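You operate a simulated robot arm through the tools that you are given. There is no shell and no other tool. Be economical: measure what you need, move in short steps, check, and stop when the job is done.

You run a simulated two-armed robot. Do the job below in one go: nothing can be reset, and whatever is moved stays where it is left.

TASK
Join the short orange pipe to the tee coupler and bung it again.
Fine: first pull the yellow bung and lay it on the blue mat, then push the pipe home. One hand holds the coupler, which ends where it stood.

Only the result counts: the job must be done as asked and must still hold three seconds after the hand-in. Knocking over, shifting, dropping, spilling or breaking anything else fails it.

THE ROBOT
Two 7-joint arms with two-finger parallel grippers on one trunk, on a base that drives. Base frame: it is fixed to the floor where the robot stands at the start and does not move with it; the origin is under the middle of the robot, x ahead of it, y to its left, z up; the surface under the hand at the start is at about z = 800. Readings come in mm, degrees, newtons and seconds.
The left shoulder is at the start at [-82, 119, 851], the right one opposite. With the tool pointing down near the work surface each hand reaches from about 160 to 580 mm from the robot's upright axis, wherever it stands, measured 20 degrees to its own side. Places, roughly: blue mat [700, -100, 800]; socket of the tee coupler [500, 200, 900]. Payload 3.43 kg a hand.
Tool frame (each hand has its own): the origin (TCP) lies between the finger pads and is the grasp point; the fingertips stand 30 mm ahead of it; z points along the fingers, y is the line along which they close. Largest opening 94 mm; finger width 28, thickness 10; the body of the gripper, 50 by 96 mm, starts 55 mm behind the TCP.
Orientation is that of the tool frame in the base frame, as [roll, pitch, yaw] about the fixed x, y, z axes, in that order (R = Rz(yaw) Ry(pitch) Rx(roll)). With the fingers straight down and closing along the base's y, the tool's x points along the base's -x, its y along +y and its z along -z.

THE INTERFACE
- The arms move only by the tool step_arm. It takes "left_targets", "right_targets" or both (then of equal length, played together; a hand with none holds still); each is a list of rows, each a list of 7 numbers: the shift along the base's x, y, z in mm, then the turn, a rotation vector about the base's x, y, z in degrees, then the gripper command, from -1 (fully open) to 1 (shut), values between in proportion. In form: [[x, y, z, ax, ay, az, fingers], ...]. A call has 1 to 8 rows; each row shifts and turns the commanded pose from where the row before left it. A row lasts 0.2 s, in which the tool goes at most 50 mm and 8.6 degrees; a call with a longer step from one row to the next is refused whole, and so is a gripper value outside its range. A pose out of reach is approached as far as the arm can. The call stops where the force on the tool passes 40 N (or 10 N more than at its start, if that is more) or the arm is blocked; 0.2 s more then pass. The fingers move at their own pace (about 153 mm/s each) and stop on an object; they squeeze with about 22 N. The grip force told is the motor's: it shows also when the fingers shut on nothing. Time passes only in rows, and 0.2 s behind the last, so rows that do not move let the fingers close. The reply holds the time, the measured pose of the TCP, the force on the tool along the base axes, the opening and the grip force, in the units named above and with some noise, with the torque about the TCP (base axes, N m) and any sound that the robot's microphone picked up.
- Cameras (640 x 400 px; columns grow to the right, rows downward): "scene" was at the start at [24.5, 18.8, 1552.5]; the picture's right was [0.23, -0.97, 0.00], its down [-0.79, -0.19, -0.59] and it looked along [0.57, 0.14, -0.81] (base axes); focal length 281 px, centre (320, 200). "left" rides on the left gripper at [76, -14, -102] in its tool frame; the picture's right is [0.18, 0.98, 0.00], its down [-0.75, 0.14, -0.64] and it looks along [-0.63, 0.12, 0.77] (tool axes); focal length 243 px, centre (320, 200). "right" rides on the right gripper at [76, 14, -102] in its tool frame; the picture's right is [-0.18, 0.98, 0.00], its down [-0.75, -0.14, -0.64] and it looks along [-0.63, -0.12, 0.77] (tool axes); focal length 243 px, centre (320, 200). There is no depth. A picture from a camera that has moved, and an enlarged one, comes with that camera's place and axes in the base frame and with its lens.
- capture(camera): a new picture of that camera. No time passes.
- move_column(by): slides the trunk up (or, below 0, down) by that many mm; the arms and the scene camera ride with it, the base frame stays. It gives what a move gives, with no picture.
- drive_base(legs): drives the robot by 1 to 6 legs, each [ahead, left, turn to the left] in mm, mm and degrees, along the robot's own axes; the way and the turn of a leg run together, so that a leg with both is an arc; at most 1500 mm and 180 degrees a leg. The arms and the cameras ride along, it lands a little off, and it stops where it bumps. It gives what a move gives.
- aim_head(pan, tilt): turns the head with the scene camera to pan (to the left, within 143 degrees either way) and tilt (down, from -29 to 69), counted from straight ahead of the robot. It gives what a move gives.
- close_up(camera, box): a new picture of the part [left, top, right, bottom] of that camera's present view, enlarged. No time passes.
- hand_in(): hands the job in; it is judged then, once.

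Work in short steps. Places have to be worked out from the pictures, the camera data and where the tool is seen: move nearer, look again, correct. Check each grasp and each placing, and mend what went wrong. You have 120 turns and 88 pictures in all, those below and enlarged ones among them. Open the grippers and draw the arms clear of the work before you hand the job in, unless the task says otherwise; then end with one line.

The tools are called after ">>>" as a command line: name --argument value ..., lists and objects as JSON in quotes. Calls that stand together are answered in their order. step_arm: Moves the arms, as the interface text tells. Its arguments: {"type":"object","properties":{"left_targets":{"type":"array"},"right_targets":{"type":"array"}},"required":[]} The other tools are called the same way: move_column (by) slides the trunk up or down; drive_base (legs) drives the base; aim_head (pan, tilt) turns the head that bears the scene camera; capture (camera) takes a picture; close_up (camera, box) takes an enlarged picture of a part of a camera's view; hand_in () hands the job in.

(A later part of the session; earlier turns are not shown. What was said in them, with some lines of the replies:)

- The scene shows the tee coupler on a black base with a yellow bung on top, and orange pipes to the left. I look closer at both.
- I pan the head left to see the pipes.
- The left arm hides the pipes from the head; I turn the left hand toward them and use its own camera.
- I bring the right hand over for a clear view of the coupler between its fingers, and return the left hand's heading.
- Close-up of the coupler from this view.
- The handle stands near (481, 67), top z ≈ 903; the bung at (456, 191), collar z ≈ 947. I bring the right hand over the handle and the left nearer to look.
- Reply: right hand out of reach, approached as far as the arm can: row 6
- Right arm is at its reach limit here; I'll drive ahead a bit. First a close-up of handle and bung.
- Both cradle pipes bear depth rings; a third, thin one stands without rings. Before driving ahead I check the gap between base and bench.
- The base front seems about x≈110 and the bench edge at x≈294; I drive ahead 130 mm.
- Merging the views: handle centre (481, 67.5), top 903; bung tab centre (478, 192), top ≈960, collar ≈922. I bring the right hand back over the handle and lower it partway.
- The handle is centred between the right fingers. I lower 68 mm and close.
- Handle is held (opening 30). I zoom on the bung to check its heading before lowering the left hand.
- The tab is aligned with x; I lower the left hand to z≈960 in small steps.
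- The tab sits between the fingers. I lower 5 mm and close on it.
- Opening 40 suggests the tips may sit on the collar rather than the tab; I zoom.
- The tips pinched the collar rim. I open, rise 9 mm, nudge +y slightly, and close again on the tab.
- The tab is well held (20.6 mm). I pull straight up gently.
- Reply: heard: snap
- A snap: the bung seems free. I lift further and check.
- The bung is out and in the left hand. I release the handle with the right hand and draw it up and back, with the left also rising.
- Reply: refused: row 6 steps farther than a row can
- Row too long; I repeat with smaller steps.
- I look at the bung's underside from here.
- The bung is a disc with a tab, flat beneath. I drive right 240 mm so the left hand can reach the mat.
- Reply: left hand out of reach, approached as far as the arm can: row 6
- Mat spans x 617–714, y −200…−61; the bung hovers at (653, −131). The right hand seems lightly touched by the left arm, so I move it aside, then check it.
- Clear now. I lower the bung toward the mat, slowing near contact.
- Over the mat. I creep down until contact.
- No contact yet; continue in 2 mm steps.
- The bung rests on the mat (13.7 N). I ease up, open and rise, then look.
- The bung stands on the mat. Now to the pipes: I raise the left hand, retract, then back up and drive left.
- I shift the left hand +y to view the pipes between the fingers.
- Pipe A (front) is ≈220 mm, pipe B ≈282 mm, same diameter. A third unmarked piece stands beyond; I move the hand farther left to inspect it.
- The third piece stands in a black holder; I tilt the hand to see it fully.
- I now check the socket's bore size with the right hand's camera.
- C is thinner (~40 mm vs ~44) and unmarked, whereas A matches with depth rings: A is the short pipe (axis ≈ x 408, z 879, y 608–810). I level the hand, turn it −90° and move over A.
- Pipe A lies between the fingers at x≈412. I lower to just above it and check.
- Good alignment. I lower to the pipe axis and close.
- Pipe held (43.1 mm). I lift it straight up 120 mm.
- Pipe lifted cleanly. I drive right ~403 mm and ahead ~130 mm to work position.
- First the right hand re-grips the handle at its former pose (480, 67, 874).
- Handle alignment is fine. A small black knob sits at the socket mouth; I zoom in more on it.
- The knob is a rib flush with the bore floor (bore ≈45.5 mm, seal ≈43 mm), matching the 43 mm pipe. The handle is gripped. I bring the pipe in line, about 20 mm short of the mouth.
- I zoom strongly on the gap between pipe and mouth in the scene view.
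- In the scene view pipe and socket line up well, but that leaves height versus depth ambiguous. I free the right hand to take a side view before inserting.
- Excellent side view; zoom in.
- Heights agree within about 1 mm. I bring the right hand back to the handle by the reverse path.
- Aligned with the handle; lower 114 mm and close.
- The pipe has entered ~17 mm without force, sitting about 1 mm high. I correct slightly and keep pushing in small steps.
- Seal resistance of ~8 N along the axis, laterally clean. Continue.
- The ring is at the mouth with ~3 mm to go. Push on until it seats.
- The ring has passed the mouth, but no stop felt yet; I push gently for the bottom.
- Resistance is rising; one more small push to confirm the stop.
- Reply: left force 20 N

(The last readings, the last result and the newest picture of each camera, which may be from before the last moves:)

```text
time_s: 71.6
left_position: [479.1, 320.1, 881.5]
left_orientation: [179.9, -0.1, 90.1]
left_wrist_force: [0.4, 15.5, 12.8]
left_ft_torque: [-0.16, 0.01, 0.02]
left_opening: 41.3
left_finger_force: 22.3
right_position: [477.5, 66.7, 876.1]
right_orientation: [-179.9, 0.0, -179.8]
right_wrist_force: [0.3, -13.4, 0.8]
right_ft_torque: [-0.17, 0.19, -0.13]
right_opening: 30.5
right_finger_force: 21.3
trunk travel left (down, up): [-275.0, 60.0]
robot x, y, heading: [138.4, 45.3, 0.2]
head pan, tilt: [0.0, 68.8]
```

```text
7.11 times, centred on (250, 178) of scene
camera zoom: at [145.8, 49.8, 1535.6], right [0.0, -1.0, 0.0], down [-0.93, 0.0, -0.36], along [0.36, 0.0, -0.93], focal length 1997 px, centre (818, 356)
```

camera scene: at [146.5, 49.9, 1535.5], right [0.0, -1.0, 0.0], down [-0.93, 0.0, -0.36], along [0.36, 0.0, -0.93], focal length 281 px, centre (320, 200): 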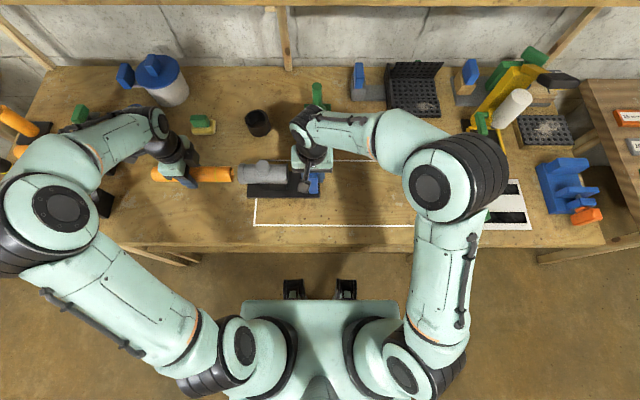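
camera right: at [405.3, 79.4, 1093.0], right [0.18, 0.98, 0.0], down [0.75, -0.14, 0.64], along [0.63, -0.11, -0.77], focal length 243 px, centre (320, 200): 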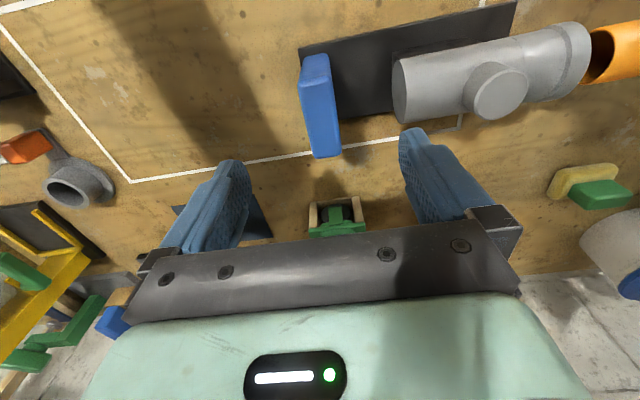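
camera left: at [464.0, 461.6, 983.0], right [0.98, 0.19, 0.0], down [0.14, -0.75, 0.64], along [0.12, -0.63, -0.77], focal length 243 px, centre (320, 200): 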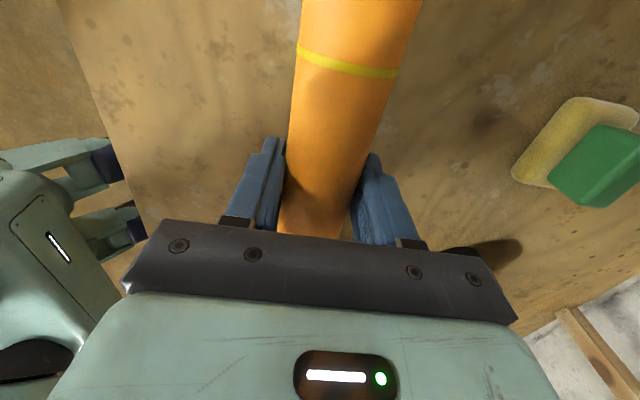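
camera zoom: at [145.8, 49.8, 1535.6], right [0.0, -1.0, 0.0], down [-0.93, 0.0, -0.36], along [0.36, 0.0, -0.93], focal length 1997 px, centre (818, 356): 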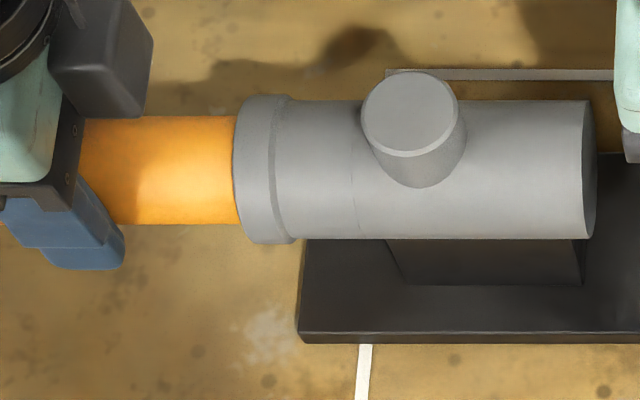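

Force saturated at ~15 N, likely the grip slipping on a seated pipe. I check the tail ring in the left camera for slip.

>>> capture --camera "left"

```text
20 pictures are left
camera left: at [465.1, 397.0, 984.2], right [0.98, 0.19, 0.0], down [0.14, -0.75, 0.64], along [0.12, -0.63, -0.77], focal length 243 px, centre (320, 200)
```

left: 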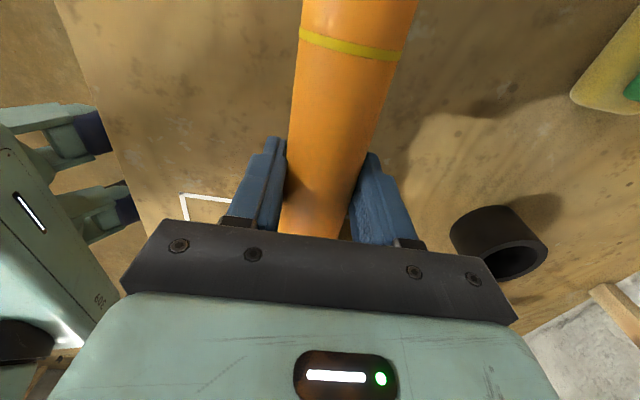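

The pipe slid ~4.5 mm through the fingers, so it is against its stop: home. I regrip the pipe with the left hand to relieve the strain.

>>> step_arm --left_targets '[[0, 0, 0, 0, 0, 0, 0], [0, 0, 0, 0, 0, 0, 0], [0, 0, -2, 0, 0, 0, 0], [0, 0, 0, 0, 0, 0, 0], [0, 0, 0, 0, 0, 0, 1], [0, 0, 0, 0, 0, 0, 1], [0, 0, 0, 0, 0, 0, 1]]'

>>> close_up --camera "scene" --box '[175, 140, 335, 210]'

```text
time_s: 73.2
left_position: [480.6, 319.9, 878.6]
left_orientation: [180.0, 0.0, 90.1]
left_wrist_force: [0.6, -0.7, -0.1]
left_ft_torque: [-0.02, -0.05, -0.07]
left_opening: 42.4
left_finger_force: 22.4
right_position: [479.0, 66.5, 875.5]
right_orientation: [-179.9, 0.0, -179.7]
right_wrist_force: [0.6, 0.9, -0.3]
right_ft_torque: [-0.15, 0.01, -0.02]
right_opening: 30.0
right_finger_force: 22.5
trunk travel left (down, up): [-275.0, 60.0]
robot x, y, heading: [139.3, 51.2, -0.0]
head pan, tilt: [0.0, 68.8]
```

```text
4.00 times, centred on (255, 175) of scene
camera zoom: at [146.6, 50.0, 1535.5], right [0.0, -1.0, 0.0], down [-0.93, 0.0, -0.36], along [0.36, 0.0, -0.93], focal length 1123 px, centre (580, 300)
```

zoom: 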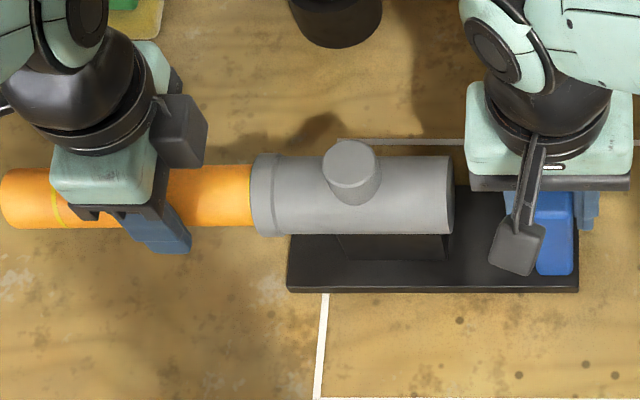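

A short confirming push with the fresh grip.

>>> step_arm --left_targets '[[0, -1.5, 0, 0, 0, 0, 1], [0, 0, 0, 0, 0, 0, 1]]'

```text
time_s: 73.8
left_position: [479.2, 319.8, 879.1]
left_orientation: [-180.0, -0.1, 90.1]
left_wrist_force: [0.7, 5.2, -1.0]
left_ft_torque: [0.11, 0.01, 0.06]
left_opening: 42.3
left_finger_force: 21.8
right_position: [478.5, 66.6, 876.0]
right_orientation: [-180.0, 0.0, -179.8]
right_wrist_force: [-0.5, -3.2, -0.2]
right_ft_torque: [0.09, -0.03, 0.07]
right_opening: 30.2
right_finger_force: 22.0
trunk travel left (down, up): [-275.0, 60.0]
robot x, y, heading: [137.7, 50.8, 0.2]
head pan, tilt: [0.0, 68.8]
```

>>> step_arm --left_targets '[[0, -2, 0, 0, 0, 0, 1], [0, -2, 0, 0, 0, 0, 1], [0, 0, 0, 0, 0, 0, 1]]'

>>> close_up --camera "scene" --box '[175, 140, 335, 210]'

```text
time_s: 74.6
left_position: [480.0, 316.7, 879.2]
left_orientation: [180.0, -0.2, 90.1]
left_wrist_force: [-1.5, 15.3, 5.9]
left_ft_torque: [0.0, 0.01, 0.03]
left_opening: 41.8
left_finger_force: 21.6
right_position: [477.6, 66.1, 875.4]
right_orientation: [-179.9, 0.0, -179.8]
right_wrist_force: [0.7, -15.2, 0.5]
right_ft_torque: [0.13, -0.01, -0.04]
right_opening: 30.4
right_finger_force: 21.4
trunk travel left (down, up): [-275.0, 60.0]
robot x, y, heading: [134.4, 48.6, 0.4]
head pan, tilt: [0.0, 68.8]
```

```text
4.00 times, centred on (255, 175) of scene
camera zoom: at [146.1, 49.8, 1535.6], right [0.0, -1.0, 0.0], down [-0.93, 0.0, -0.36], along [0.36, 0.0, -0.93], focal length 1123 px, centre (580, 300)
```

zoom: 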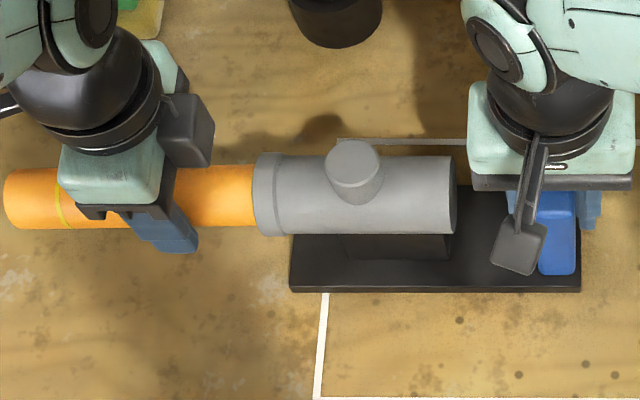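

The pipe does not move relative to the coupler at 15 N: home. I relax the left grip, nudge the coupler back +0.6 mm with the right, and regrip the pipe.

>>> step_arm --left_targets '[[0, 0, 0, 0, 0, 0, 0], [0, 0, 0, 0, 0, 0, 0], [0, 0, 0, 0, 0, 0, 0], [0, 0, 0, 0, 0, 0, 0], [0, 0, 0, 0, 0, 0, 1], [0, 0, 0, 0, 0, 0, 1], [0, 0, 0, 0, 0, 0, 1]]' --right_targets '[[0, 0, 0, 0, 0, 0, 1], [0, 0, 0, 0, 0, 0, 1], [0, 0.6, 0, 0, 0, 0, 1], [0, 0, 0, 0, 0, 0, 1], [0, 0, 0, 0, 0, 0, 1], [0, 0, 0, 0, 0, 0, 1], [0, 0, 0, 0, 0, 0, 1]]'

```text
time_s: 76.2
left_position: [479.2, 315.1, 878.1]
left_orientation: [-180.0, 0.0, 90.0]
left_wrist_force: [-0.4, -0.3, -0.4]
left_ft_torque: [0.02, -0.03, -0.01]
left_opening: 41.9
left_finger_force: 22.1
right_position: [478.2, 67.4, 874.8]
right_orientation: [180.0, 0.0, -179.7]
right_wrist_force: [0.2, 0.9, -0.6]
right_ft_torque: [-0.08, 0.05, -0.01]
right_opening: 30.4
right_finger_force: 21.9
trunk travel left (down, up): [-275.0, 60.0]
robot x, y, heading: [136.5, 50.6, 0.0]
head pan, tilt: [0.0, 68.8]
```

Now the left hand holds the assembly. The right hand releases the handle, rises and heads toward the bung on the mat.

>>> step_arm --right_targets '[[0, 0, 0, 0, 0, 0, -0.5], [0, 0, 0, 0, 0, 0, -1], [0, 0, 25, 0, 0, 0, -1], [0, 0, 45, 0, 0, 0, -1], [0, 0, 45, 0, 0, 0, -1], [0, -45, 10, 0, 0, 0, -1], [0, -48, 0, 0, 0, 0, -1], [15, -45, 0, 0, 0, 0, -1]]'

>>> step_arm --right_targets '[[30, -35, 0, 0, 0, 0, -1], [40, -25, 0, 0, 0, 0, -1], [40, 0, 0, 0, 0, 0, -1], [40, 0, -20, 0, 0, 0, -1], [7, 0, -20, 0, 0, 0, -1], [0, 0, 0, 0, 0, 0, -1]]'

>>> capture --camera "right"

```text
time_s: 78.0
left_position: [479.4, 314.1, 878.3]
left_orientation: [-180.0, 0.0, 90.1]
left_wrist_force: [0.4, -0.4, 0.5]
left_ft_torque: [-0.1, 0.0, -0.03]
left_opening: 41.7
left_finger_force: 21.9
right_position: [494.8, -71.1, 1000.3]
right_orientation: [-179.9, 0.0, -179.7]
right_wrist_force: [0.8, -1.1, 0.4]
right_ft_torque: [0.02, 0.02, 0.02]
right_opening: 94.3
right_finger_force: 0.0
trunk travel left (down, up): [-275.0, 60.0]
robot x, y, heading: [136.0, 46.3, 0.1]
head pan, tilt: [0.0, 68.8]
```

```text
time_s: 79.4
left_position: [479.8, 314.1, 878.9]
left_orientation: [-179.9, 0.0, 90.2]
left_wrist_force: [0.6, 0.2, 2.3]
left_ft_torque: [-0.08, -0.02, 0.0]
left_opening: 41.9
left_finger_force: 22.4
right_position: [648.6, -130.9, 961.4]
right_orientation: [-180.0, -0.1, -179.6]
right_wrist_force: [0.6, 0.3, -0.2]
right_ft_torque: [-0.01, -0.02, -0.03]
right_opening: 94.2
right_finger_force: 0.0
trunk travel left (down, up): [-275.0, 60.0]
robot x, y, heading: [140.4, 43.4, 0.4]
head pan, tilt: [0.0, 68.8]
```

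```text
17 pictures are left
camera right: at [572.8, -117.5, 1064.1], right [0.18, 0.98, 0.0], down [0.75, -0.14, 0.64], along [0.63, -0.11, -0.77], focal length 243 px, centre (320, 200)
```

right: 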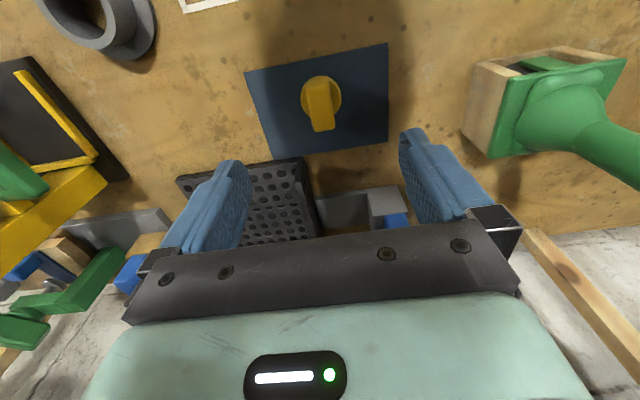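

The bung is centred below the right hand. I lower to z≈848.

>>> step_arm --right_targets '[[0.5, 0, -30, 0, 0, 0, -1], [0, 0, -30, 0, 0, 0, -1], [0, 0, -25, 0, 0, 0, -1], [0, 0, -18, 0, 0, 0, -1], [0, 0, -9, 0, 0, 0, -1], [0, 0, 0, 0, 0, 0, -1]]'

>>> capture --camera "right"

```text
time_s: 80.8
left_position: [478.3, 314.5, 879.1]
left_orientation: [180.0, 0.1, 90.1]
left_wrist_force: [0.5, 0.1, 5.2]
left_ft_torque: [-0.23, 0.0, 0.02]
left_opening: 42.1
left_finger_force: 22.0
right_position: [650.2, -129.9, 847.9]
right_orientation: [-180.0, 0.0, -179.7]
right_wrist_force: [-0.2, -0.5, 0.2]
right_ft_torque: [0.0, 0.0, 0.02]
right_opening: 94.2
right_finger_force: 0.1
trunk travel left (down, up): [-275.0, 60.0]
robot x, y, heading: [139.1, 46.0, 0.1]
head pan, tilt: [0.0, 68.8]
```

```text
16 pictures are left
camera right: at [573.4, -116.7, 951.5], right [0.18, 0.98, 0.0], down [0.75, -0.14, 0.64], along [0.63, -0.12, -0.77], focal length 243 px, centre (320, 200)
```

right: 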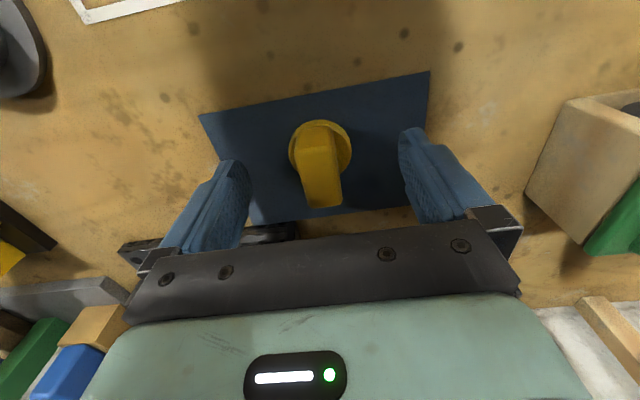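

Close on the tab and lift.

>>> step_arm --right_targets '[[0, 0, 0, 0, 0, 0, 1], [0, 0, 0, 0, 0, 0, 1], [0, 0, 0, 0, 0, 0, 1], [0, 0, 20, 0, 0, 0, 1], [0, 0, 40, 0, 0, 0, 1], [-10, 0, 40, 0, 0, 0, 1], [-30, 0, 30, 0, 0, 0, 1], [0, 0, 0, 0, 0, 0, 1]]'

>>> capture --camera "right"

```text
time_s: 82.6
left_position: [480.1, 314.3, 878.5]
left_orientation: [-179.9, 0.0, 90.0]
left_wrist_force: [-1.3, 0.5, 6.1]
left_ft_torque: [-0.2, 0.09, -0.1]
left_opening: 41.6
left_finger_force: 21.4
right_position: [609.8, -129.8, 979.1]
right_orientation: [180.0, 0.0, -179.7]
right_wrist_force: [-0.2, 0.6, 0.2]
right_ft_torque: [0.0, 0.0, 0.01]
right_opening: 20.5
right_finger_force: 22.4
trunk travel left (down, up): [-275.0, 60.0]
robot x, y, heading: [136.6, 46.6, 0.5]
head pan, tilt: [0.0, 68.8]
```

```text
15 pictures are left
camera right: at [532.8, -116.1, 1082.1], right [0.18, 0.98, 0.0], down [0.75, -0.14, 0.64], along [0.63, -0.11, -0.77], focal length 243 px, centre (320, 200)
```

right: 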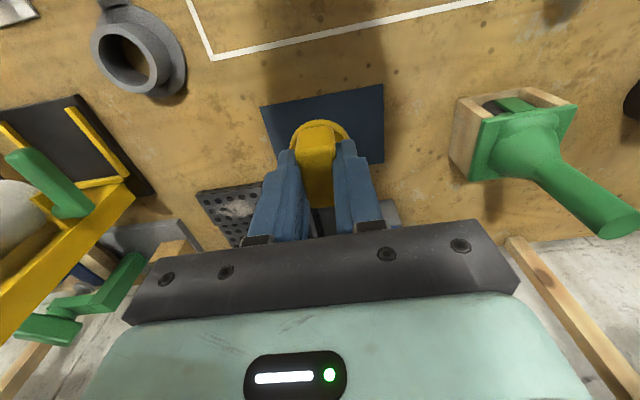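

Bung held (20.5 mm). I raise it and carry it back over to above the tee stub.

>>> step_arm --right_targets '[[-35, 0, 30, 0, 0, 0, 1], [-40, 15, 25, 0, 0, 0, 1], [-35, 30, 15, 0, 0, 0, 1], [-22, 40, 0, 0, 0, 0, 1], [0, 49, 0, 0, 0, 0, 1], [0, 49, 0, 0, 0, 0, 1], [0, 49, 0, 0, 0, 0, 1], [0, 0, 0, 0, 0, 0, 1]]'

>>> step_arm --right_targets '[[0, 40, 0, 0, 0, 0, 1], [0, 30, 0, 0, 0, 0, 1], [-0.5, 20.5, 0, 0, 0, 0, 1], [0, 0, 0, 0, 0, 0, 1]]'

>>> capture --camera "right"

>>> capture --camera "scene"

```text
time_s: 84.4
left_position: [478.7, 314.5, 878.8]
left_orientation: [180.0, 0.0, 90.2]
left_wrist_force: [-0.7, 0.7, 5.0]
left_ft_torque: [-0.1, 0.0, -0.11]
left_opening: 41.8
left_finger_force: 21.8
right_position: [478.0, 101.8, 1048.8]
right_orientation: [-179.9, 0.0, -179.8]
right_wrist_force: [0.2, -0.1, 0.2]
right_ft_torque: [-0.01, -0.03, 0.0]
right_opening: 20.8
right_finger_force: 21.7
trunk travel left (down, up): [-275.0, 60.0]
robot x, y, heading: [137.9, 49.0, 0.2]
head pan, tilt: [0.0, 68.8]
```

```text
time_s: 85.4
left_position: [479.8, 313.9, 878.7]
left_orientation: [180.0, 0.1, 90.2]
left_wrist_force: [-1.3, 0.0, 6.4]
left_ft_torque: [-0.12, 0.01, -0.07]
left_opening: 41.8
left_finger_force: 22.1
right_position: [477.7, 192.1, 1048.8]
right_orientation: [-180.0, 0.0, -179.7]
right_wrist_force: [-0.5, 0.5, -0.9]
right_ft_torque: [0.03, 0.03, 0.0]
right_opening: 20.4
right_finger_force: 22.0
trunk travel left (down, up): [-275.0, 60.0]
robot x, y, heading: [139.1, 44.3, 0.2]
head pan, tilt: [0.0, 68.8]
```

```text
14 pictures are left
camera right: at [401.6, 206.3, 1151.8], right [0.18, 0.98, 0.0], down [0.75, -0.14, 0.64], along [0.63, -0.11, -0.77], focal length 243 px, centre (320, 200)
```

right: 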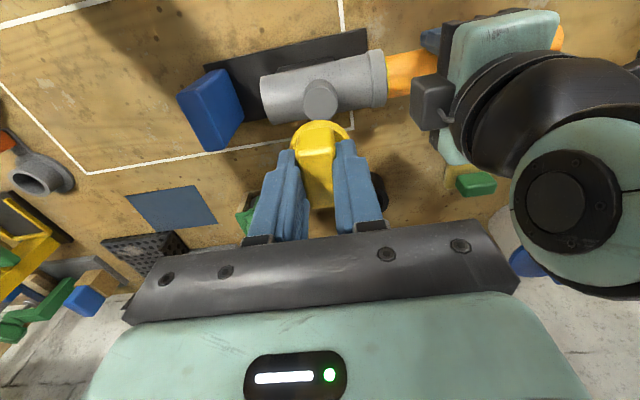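

```text
13 pictures are left
camera scene: at [146.0, 49.6, 1535.6], right [0.0, -1.0, 0.0], down [-0.93, 0.0, -0.36], along [0.36, 0.0, -0.93], focal length 281 px, centre (320, 200)
```

scene: 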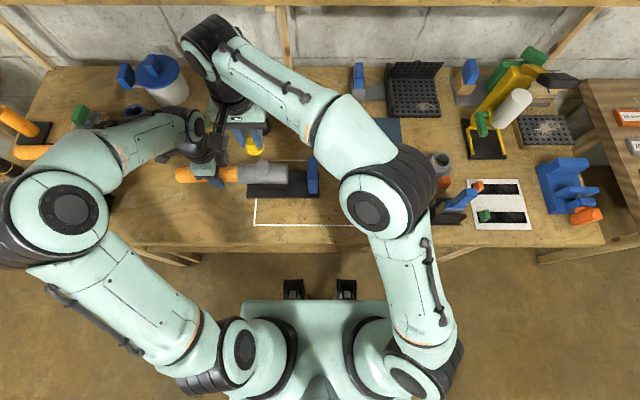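

All clear: ~18 mm between the hands. I lower the bung to ~20 mm above the stub and compare in zoom.

>>> step_arm --right_targets '[[0, 0.5, -20, 0, 0, 0, 1], [0, 0, -20, 0, 0, 0, 1], [0, 0, -17, 0, 0, 0, 1], [0, 0, 0, 0, 0, 0, 1]]'

>>> close_up --camera "scene" --box '[215, 130, 295, 200]'

>>> close_up --camera "right" --box '[260, 60, 380, 180]'

```text
time_s: 86.4
left_position: [478.4, 314.4, 880.2]
left_orientation: [-179.9, 0.0, 90.1]
left_wrist_force: [-0.5, 0.6, 7.3]
left_ft_torque: [-0.16, 0.0, -0.06]
left_opening: 41.7
left_finger_force: 21.9
right_position: [479.3, 193.2, 990.5]
right_orientation: [180.0, 0.0, -179.7]
right_wrist_force: [-0.1, 0.0, 0.5]
right_ft_torque: [0.01, 0.0, -0.01]
right_opening: 20.6
right_finger_force: 22.2
trunk travel left (down, up): [-275.0, 60.0]
robot x, y, heading: [138.1, 48.3, 0.3]
head pan, tilt: [0.0, 68.8]
```

```text
5.71 times, centred on (255, 165) of scene
camera zoom: at [146.0, 49.8, 1535.6], right [0.0, -1.0, 0.0], down [-0.93, 0.0, -0.36], along [0.36, 0.0, -0.93], focal length 1605 px, centre (691, 400)
```

zoom: 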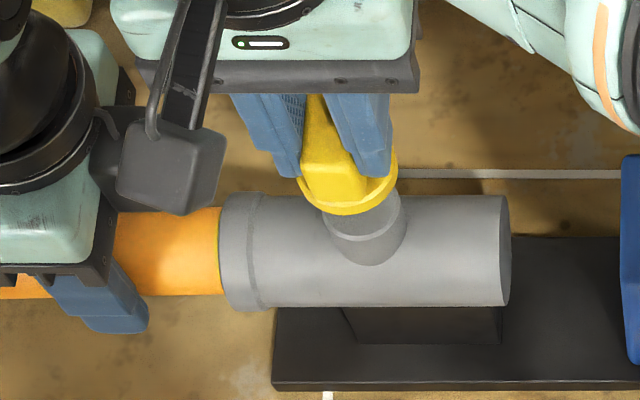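

```text
3.33 times, centred on (320, 120) of right
camera zoom: at [402.0, 206.7, 1094.5], right [0.18, 0.98, 0.0], down [0.75, -0.14, 0.64], along [0.63, -0.11, -0.77], focal length 809 px, centre (320, 467)
```

zoom: 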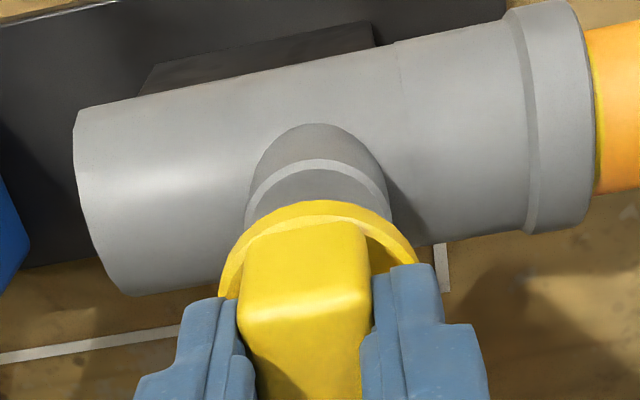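

Bung and stub are aligned within about 0.5 mm. I lower gently toward seating (expected z≈967).

>>> step_arm --right_targets '[[-0.6, -0.4, -6, 0, 0, 0, 1], [0, 0, -5, 0, 0, 0, 1], [0, 0, -4, 0, 0, 0, 1], [0, 0, -3, 0, 0, 0, 1], [0, 0, 0, 0, 0, 0, 1]]'

```text
time_s: 87.6
left_position: [478.6, 314.9, 878.7]
left_orientation: [-179.9, 0.0, 90.1]
left_wrist_force: [-0.7, 1.1, 7.4]
left_ft_torque: [-0.15, 0.0, -0.03]
left_opening: 41.7
left_finger_force: 22.1
right_position: [477.1, 191.2, 973.3]
right_orientation: [-179.9, 0.1, -179.7]
right_wrist_force: [-0.8, -0.6, 0.0]
right_ft_torque: [0.0, 0.0, 0.02]
right_opening: 20.7
right_finger_force: 22.4
trunk travel left (down, up): [-275.0, 60.0]
robot x, y, heading: [134.9, 44.5, 0.4]
head pan, tilt: [0.0, 68.8]
```

No contact yet at 973; continue.

>>> step_arm --right_targets '[[0, 0.4, -2, 0, 0, 0, 1], [0, 0, -2, 0, 0, 0, 1], [0, 0, -2, 0, 0, 0, 1], [0, 0, 0, 0, 0, 0, 1]]'

```text
time_s: 88.6
left_position: [477.6, 314.7, 878.4]
left_orientation: [179.9, 0.0, 90.1]
left_wrist_force: [2.5, 0.9, 4.0]
left_ft_torque: [0.04, -0.01, 0.16]
left_opening: 41.9
left_finger_force: 21.6
right_position: [476.4, 192.8, 969.4]
right_orientation: [179.8, 0.0, -179.7]
right_wrist_force: [-4.4, -2.0, 6.3]
right_ft_torque: [-0.11, 0.09, 0.03]
right_opening: 20.7
right_finger_force: 22.2
trunk travel left (down, up): [-275.0, 60.0]
robot x, y, heading: [134.5, 46.2, 0.3]
head pan, tilt: [0.0, 68.8]
heard: snap
```

Snap heard. I press a little further, easing x by −0.7.

>>> step_arm --right_targets '[[-0.7, -0.2, -1.5, 0, 0, 0, 1], [0, 0, -1, 0, 0, 0, 1], [0, 0, 0, 0, 0, 0, 1]]'

>>> close_up --camera "scene" --box '[215, 130, 295, 200]'

```text
time_s: 89.4
left_position: [478.8, 314.7, 879.9]
left_orientation: [180.0, 0.0, 90.1]
left_wrist_force: [1.7, 2.3, 2.7]
left_ft_torque: [0.05, -0.02, 0.14]
left_opening: 41.5
left_finger_force: 21.9
right_position: [476.9, 192.1, 965.9]
right_orientation: [179.8, 0.2, -179.7]
right_wrist_force: [-1.7, -3.1, 21.5]
right_ft_torque: [-0.17, 0.0, 0.06]
right_opening: 20.6
right_finger_force: 22.2
trunk travel left (down, up): [-275.0, 60.0]
robot x, y, heading: [141.0, 51.3, 0.3]
head pan, tilt: [0.0, 68.8]
```

```text
5.71 times, centred on (255, 165) of scene
camera zoom: at [145.1, 49.3, 1535.6], right [0.0, -1.0, 0.0], down [-0.93, 0.0, -0.36], along [0.36, 0.0, -0.93], focal length 1605 px, centre (691, 400)
```

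zoom: 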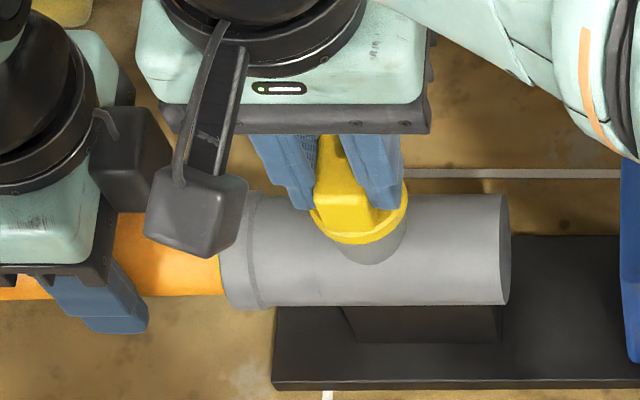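

The bung is seated (21 N stop). I open the right hand and rise.

>>> step_arm --right_targets '[[0, 0, 1.5, 0, 0, 0, 1], [0, 0, 0, 0, 0, 0, -0.2], [0, 0, 0, 0, 0, 0, -0.2], [0, 0, 25, 0, 0, 0, -0.2], [0, 0, 40, 0, 0, 0, -0.2], [0, -40, 20, 0, 0, 0, -1], [0, -45, 0, 0, 0, 0, -1], [0, -40, 0, 0, 0, 0, -1]]'

>>> close_up --camera "scene" --box '[195, 140, 325, 205]'

>>> capture --camera "right"

```text
time_s: 91.2
left_position: [479.2, 314.3, 878.8]
left_orientation: [179.9, -0.2, 90.0]
left_wrist_force: [-1.2, 0.5, 10.0]
left_ft_torque: [-0.2, 0.02, -0.1]
left_opening: 41.6
left_finger_force: 21.6
right_position: [475.1, 66.6, 1051.8]
right_orientation: [180.0, 0.1, -179.7]
right_wrist_force: [0.5, -0.2, 0.2]
right_ft_torque: [-0.03, 0.01, -0.01]
right_opening: 94.0
right_finger_force: 0.1
trunk travel left (down, up): [-275.0, 60.0]
robot x, y, heading: [140.7, 45.8, 0.0]
head pan, tilt: [0.0, 68.8]
```

```text
4.92 times, centred on (260, 172) of scene
camera zoom: at [145.7, 49.0, 1535.6], right [0.0, -1.0, 0.0], down [-0.93, 0.0, -0.36], along [0.36, 0.0, -0.93], focal length 1382 px, centre (615, 335)
```

zoom: 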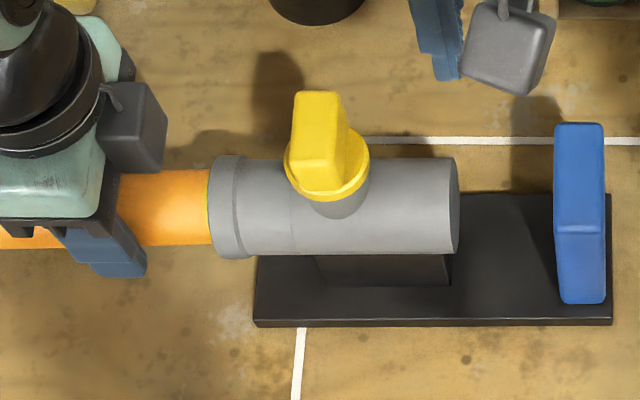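

```text
8 pictures are left
camera right: at [398.8, 80.5, 1154.8], right [0.18, 0.98, 0.0], down [0.75, -0.14, 0.64], along [0.63, -0.11, -0.77], focal length 243 px, centre (320, 200)
```

right: 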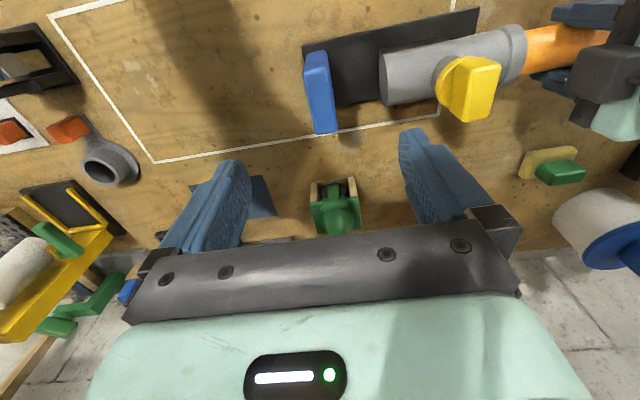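

Bung seated. The yellow depth ring seems to peek out a little at the mouth; I zoom in strongly.

>>> close_up --camera "scene" --box '[215, 160, 265, 195]'

```text
11.43 times, centred on (240, 178) of scene
camera zoom: at [145.7, 49.0, 1535.6], right [0.0, -1.0, 0.0], down [-0.93, 0.0, -0.36], along [0.36, 0.0, -0.93], focal length 3210 px, centre (1234, 457)
```

zoom: 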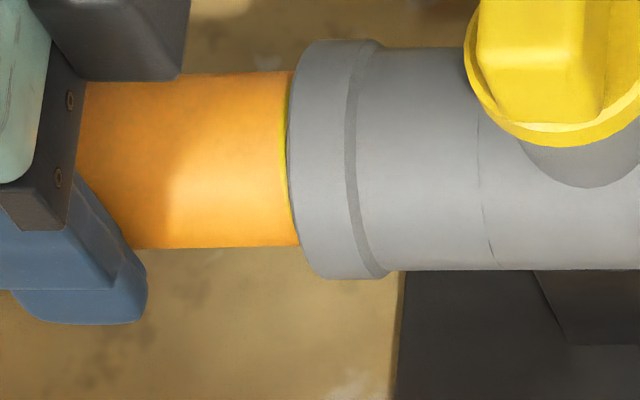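

The ring stands ~3 mm proud: the pipe sprang back, so grip friction (~15 N) was too weak to seat it fully. I re-grip the handle with the right hand to then push on the pipe's tail end.

>>> step_arm --right_targets '[[3, 0.3, -30, 0, 0, 0, -1], [0, 0, -40, 0, 0, 0, -1], [0, 0, -40, 0, 0, 0, -1], [0, 0, -40, 0, 0, 0, -1], [0, 0, -27, 0, 0, 0, -1], [0, 0, 0, 0, 0, 0, 1], [0, 0, 0, 0, 0, 0, 1], [0, 0, 0, 0, 0, 0, 1]]'

>>> step_arm --left_targets '[[0, 0, 0, 0, 0, 0, 0], [0, 0, 0, 0, 0, 0, -0.5], [0, 0, 20, 0, 0, 0, -0.5], [0, 0, 45, 0, 0, 0, -0.5], [0, 45, 20, 0, 0, 0, -0.5], [0, 49, 0, 0, 0, 0, 1], [0, 49, 0, 0, 0, 0, 1], [0, 15, 0, 0, 0, 0, 1]]'

>>> capture --camera "scene"

```text
time_s: 93.0
left_position: [479.4, 315.1, 878.6]
left_orientation: [179.9, 0.1, 90.1]
left_wrist_force: [0.5, -0.6, 10.9]
left_ft_torque: [-0.37, -0.03, 0.01]
left_opening: 41.6
left_finger_force: 21.7
right_position: [479.3, 66.6, 873.0]
right_orientation: [179.9, 0.1, -179.7]
right_wrist_force: [-0.8, 1.8, 0.2]
right_ft_torque: [-0.49, -0.26, 0.13]
right_opening: 30.3
right_finger_force: 22.1
trunk travel left (down, up): [-275.0, 60.0]
robot x, y, heading: [137.6, 48.1, 0.2]
head pan, tilt: [0.0, 68.8]
```

```text
time_s: 94.8
left_position: [479.5, 473.1, 962.7]
left_orientation: [-179.9, 0.1, 90.0]
left_wrist_force: [0.6, 0.2, 1.4]
left_ft_torque: [0.01, 0.01, -0.01]
left_opening: 0.0
left_finger_force: 21.6
right_position: [481.0, 67.7, 874.1]
right_orientation: [180.0, -0.1, -179.7]
right_wrist_force: [1.3, 0.4, -1.0]
right_ft_torque: [-0.38, 0.01, -0.02]
right_opening: 30.3
right_finger_force: 22.1
trunk travel left (down, up): [-275.0, 60.0]
robot x, y, heading: [138.5, 48.5, 0.5]
head pan, tilt: [0.0, 68.8]
```

```text
6 pictures are left
camera scene: at [146.6, 49.9, 1535.5], right [0.0, -1.0, 0.0], down [-0.93, 0.0, -0.36], along [0.36, 0.0, -0.93], focal length 281 px, centre (320, 200)
```

scene: 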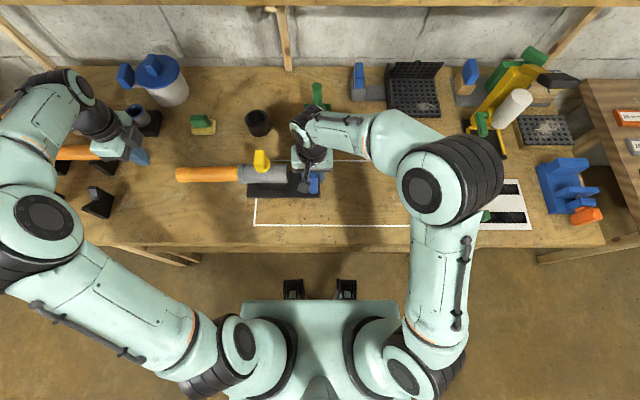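

The pipe's tail is at y≈427. I lower the closed left fingers behind it and advance slowly to touch.

>>> step_arm --left_targets '[[0, 0, -40, 0, 0, 0, 1], [0, 0, -40, 0, 0, 0, 1], [0, 0, -7, 0, 0, 0, 1], [0, -15, 0, 0, 0, 0, 1], [0, -10, 0, 0, 0, 0, 1], [0, 0, 0, 0, 0, 0, 1]]'

>>> step_arm --left_targets '[[0, -3, 0, 0, 0, 0, 1], [0, -3, 0, 0, 0, 0, 1], [0, -2, 0, 0, 0, 0, 1], [0, -2, 0, 0, 0, 0, 1], [0, 0, 0, 0, 0, 0, 1]]'

```text
time_s: 96.2
left_position: [479.7, 447.2, 876.8]
left_orientation: [-180.0, 0.0, 89.9]
left_wrist_force: [-0.2, 0.7, 1.4]
left_ft_torque: [0.02, 0.0, -0.02]
left_opening: 0.0
left_finger_force: 21.7
right_position: [478.9, 66.9, 874.0]
right_orientation: [180.0, 0.0, -179.7]
right_wrist_force: [1.3, -0.5, -0.7]
right_ft_torque: [-0.33, -0.03, 0.05]
right_opening: 30.3
right_finger_force: 21.8
trunk travel left (down, up): [-275.0, 60.0]
robot x, y, heading: [138.9, 47.0, 0.1]
head pan, tilt: [0.0, 68.8]
```

```text
time_s: 97.4
left_position: [479.6, 438.4, 877.3]
left_orientation: [179.9, -0.1, 90.2]
left_wrist_force: [-0.2, 4.9, 0.3]
left_ft_torque: [0.01, -0.01, 0.0]
left_opening: 0.2
left_finger_force: 22.0
right_position: [480.0, 67.3, 874.2]
right_orientation: [180.0, 0.0, -179.7]
right_wrist_force: [0.8, -3.9, -0.8]
right_ft_torque: [-0.09, -0.03, 0.09]
right_opening: 30.0
right_finger_force: 22.4
trunk travel left (down, up): [-275.0, 60.0]
robot x, y, heading: [139.7, 50.7, 0.3]
head pan, tilt: [0.0, 68.8]
```

Contact (5 N). I push in 1 mm steps.

>>> step_arm --left_targets '[[0, -1, 0, 0, 0, 0, 1], [0, -1, 0, 0, 0, 0, 1], [0, -1, 0, 0, 0, 0, 1], [0, -1, 0, 0, 0, 0, 1], [0, 0, 0, 0, 0, 0, 1]]'

```text
time_s: 98.6
left_position: [479.0, 436.3, 878.1]
left_orientation: [179.9, -0.3, 90.2]
left_wrist_force: [-0.1, 26.8, 2.6]
left_ft_torque: [-0.11, -0.01, -0.01]
left_opening: 0.0
left_finger_force: 21.9
right_position: [479.3, 65.3, 874.0]
right_orientation: [-179.8, 0.0, -179.9]
right_wrist_force: [-0.8, -24.8, 2.9]
right_ft_torque: [0.49, -0.24, 0.04]
right_opening: 30.3
right_finger_force: 22.0
trunk travel left (down, up): [-275.0, 60.0]
robot x, y, heading: [134.5, 44.7, 0.4]
head pan, tilt: [0.0, 68.8]
```

Stiff rise to 27 N; push a little more to make sure.

>>> step_arm --left_targets '[[0, -1, 0, 0, 0, 0, 1], [0, -1, 0, 0, 0, 0, 1], [0, 0, 0, 0, 0, 0, 1]]'

>>> close_up --camera "scene" --box '[215, 160, 265, 195]'

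```text
time_s: 99.4
left_position: [477.7, 435.7, 876.8]
left_orientation: [179.9, -0.5, 90.2]
left_wrist_force: [0.5, 35.9, 4.5]
left_ft_torque: [-0.19, -0.04, 0.06]
left_opening: 0.0
left_finger_force: 21.9
right_position: [480.6, 64.8, 875.1]
right_orientation: [-179.7, 0.0, -179.9]
right_wrist_force: [-1.0, -30.8, 3.5]
right_ft_torque: [0.79, -0.19, 0.08]
right_opening: 30.4
right_finger_force: 22.1
trunk travel left (down, up): [-275.0, 60.0]
robot x, y, heading: [137.2, 51.3, 0.1]
head pan, tilt: [0.0, 68.8]
```

```text
11.43 times, centred on (240, 178) of scene
camera zoom: at [145.8, 50.2, 1535.6], right [0.0, -1.0, 0.0], down [-0.93, 0.0, -0.36], along [0.36, 0.0, -0.93], focal length 3210 px, centre (1234, 457)
```

zoom: 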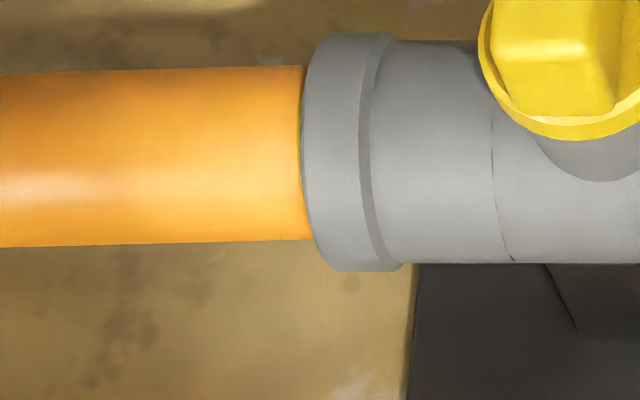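

At 36 N the pipe doesn't move relative to the socket: it is home. I back the left hand off and restore the coupler position with the right (still gripping).

>>> step_arm --left_targets '[[0, 2, 0, 0, 0, 0, 1], [0, 2, 0, 0, 0, 0, 1], [0, 3, 0, 0, 0, 0, 1], [0, 15, 0, 0, 0, 0, 1], [0, 20, 0, 0, 0, 0, 1], [0, 20, 30, 0, 0, 0, 1], [0, 0, 40, 0, 0, 0, 1]]'

>>> close_up --camera "scene" --box '[205, 150, 295, 206]'

```text
time_s: 101.0
left_position: [479.1, 492.5, 947.6]
left_orientation: [-180.0, 0.0, 90.0]
left_wrist_force: [-0.1, -0.5, -0.9]
left_ft_torque: [0.04, -0.02, 0.02]
left_opening: 0.2
left_finger_force: 21.6
right_position: [480.1, 66.6, 873.7]
right_orientation: [-180.0, 0.0, -179.7]
right_wrist_force: [-0.4, -0.6, -0.2]
right_ft_torque: [-0.38, 0.01, 0.02]
right_opening: 30.3
right_finger_force: 21.3
trunk travel left (down, up): [-275.0, 60.0]
robot x, y, heading: [135.5, 45.7, 0.2]
head pan, tilt: [0.0, 68.8]
```

```text
7.11 times, centred on (250, 178) of scene
camera zoom: at [146.3, 49.4, 1535.5], right [0.0, -1.0, 0.0], down [-0.93, 0.0, -0.36], along [0.36, 0.0, -0.93], focal length 1997 px, centre (818, 356)
```

zoom: 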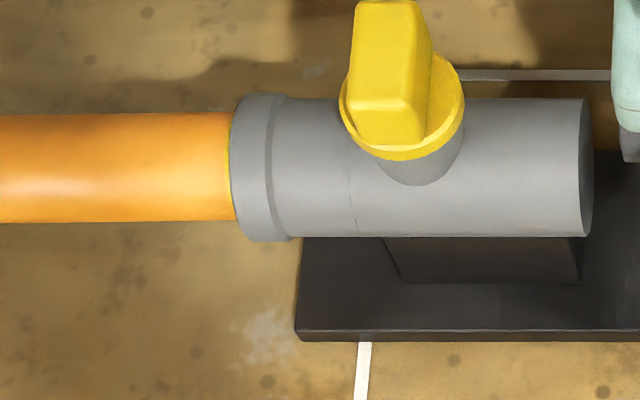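

The coupler looks ~1 mm toward +x of its start; I shift it back 0.9 mm, then open the right hand and rise clear.

>>> step_arm --right_targets '[[-0.9, 0.2, 0, 0, 0, 0, 1], [0, 0, 0, 0, 0, 0, 1], [0, 0, 0, 0, 0, 0, 0], [0, 0, 0, 0, 0, 0, -1], [0, 0, 25, 0, 0, 0, -1], [0, 0, 45, 0, 0, 0, -1], [0, 0, 45, 0, 0, 0, -1], [-35, -20, 25, 0, 0, 0, -1]]'

>>> close_up --camera "scene" --box '[205, 150, 295, 206]'

```text
time_s: 102.8
left_position: [479.2, 492.2, 948.1]
left_orientation: [179.8, -0.1, 90.0]
left_wrist_force: [-0.3, -1.1, -0.2]
left_ft_torque: [0.03, -0.02, -0.02]
left_opening: 0.1
left_finger_force: 22.3
right_position: [441.9, 48.0, 1015.3]
right_orientation: [-179.9, 0.0, -179.7]
right_wrist_force: [0.3, 0.3, -0.2]
right_ft_torque: [0.02, -0.03, 0.0]
right_opening: 93.9
right_finger_force: 0.1
trunk travel left (down, up): [-275.0, 60.0]
robot x, y, heading: [141.0, 50.4, 0.4]
head pan, tilt: [0.0, 68.8]
```

```text
7.11 times, centred on (250, 178) of scene
camera zoom: at [144.8, 48.7, 1535.5], right [0.0, -1.0, 0.0], down [-0.93, 0.0, -0.36], along [0.36, 0.0, -0.93], focal length 1997 px, centre (818, 356)
```

zoom: 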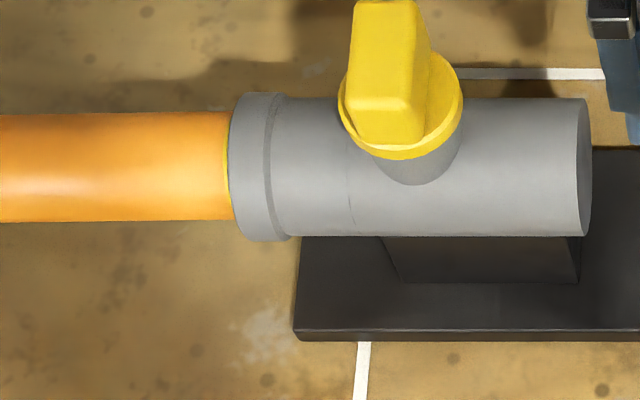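

All stands well: pipe home, bung seated, coupler within ~1 mm. I open the left gripper and draw both arms clear.

>>> step_arm --left_targets '[[0, 20, 40, 0, 0, 0, 1], [0, 20, 40, 0, 0, 0, -1], [-20, 0, 30, 0, 0, 0, -1], [-20, 0, 20, 0, 0, 0, -1], [0, 0, 0, 0, 0, 0, -1]]' --right_targets '[[-20, -30, 30, 0, 0, 0, -1], [-20, -40, 20, 0, 0, 0, -1], [-20, -40, 10, 0, 0, 0, -1], [0, -30, 0, 0, 0, 0, -1], [0, 0, 0, 0, 0, 0, -1]]'

>>> capture --camera "scene"

```text
time_s: 104.0
left_position: [439.8, 533.6, 1077.0]
left_orientation: [180.0, 0.0, 90.0]
left_wrist_force: [0.5, 0.4, -0.4]
left_ft_torque: [0.02, 0.03, 0.01]
left_opening: 94.2
left_finger_force: 0.1
right_position: [383.6, -91.0, 1075.7]
right_orientation: [179.9, 0.1, -179.7]
right_wrist_force: [-0.2, 0.1, 0.4]
right_ft_torque: [0.0, 0.03, 0.02]
right_opening: 94.3
right_finger_force: 0.1
trunk travel left (down, up): [-275.0, 60.0]
robot x, y, heading: [139.7, 50.2, 0.3]
head pan, tilt: [0.0, 68.8]
```

```text
2 pictures are left
camera scene: at [146.9, 50.4, 1535.6], right [0.0, -1.0, 0.0], down [-0.93, 0.0, -0.36], along [0.36, 0.0, -0.93], focal length 281 px, centre (320, 200)
```

scene: 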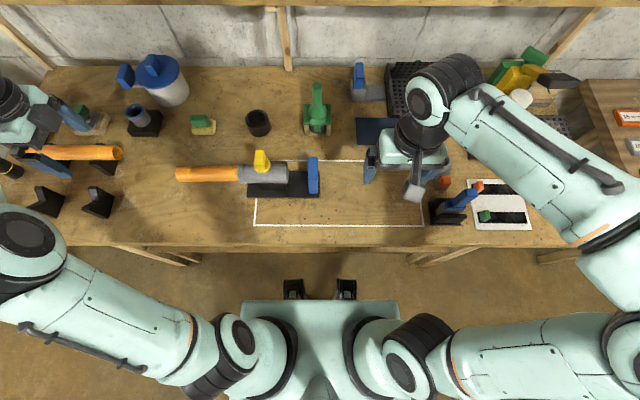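

Everything stands as asked and both hands are open and clear; I hand in.

>>> hand_in

```text
The job is handed in.
```

The short orange pipe is pushed home in the tee coupler and the yellow bung is snapped back in after lying on the blue mat. The coupler ends within about 1 mm of where it stood, and I've handed the job in.
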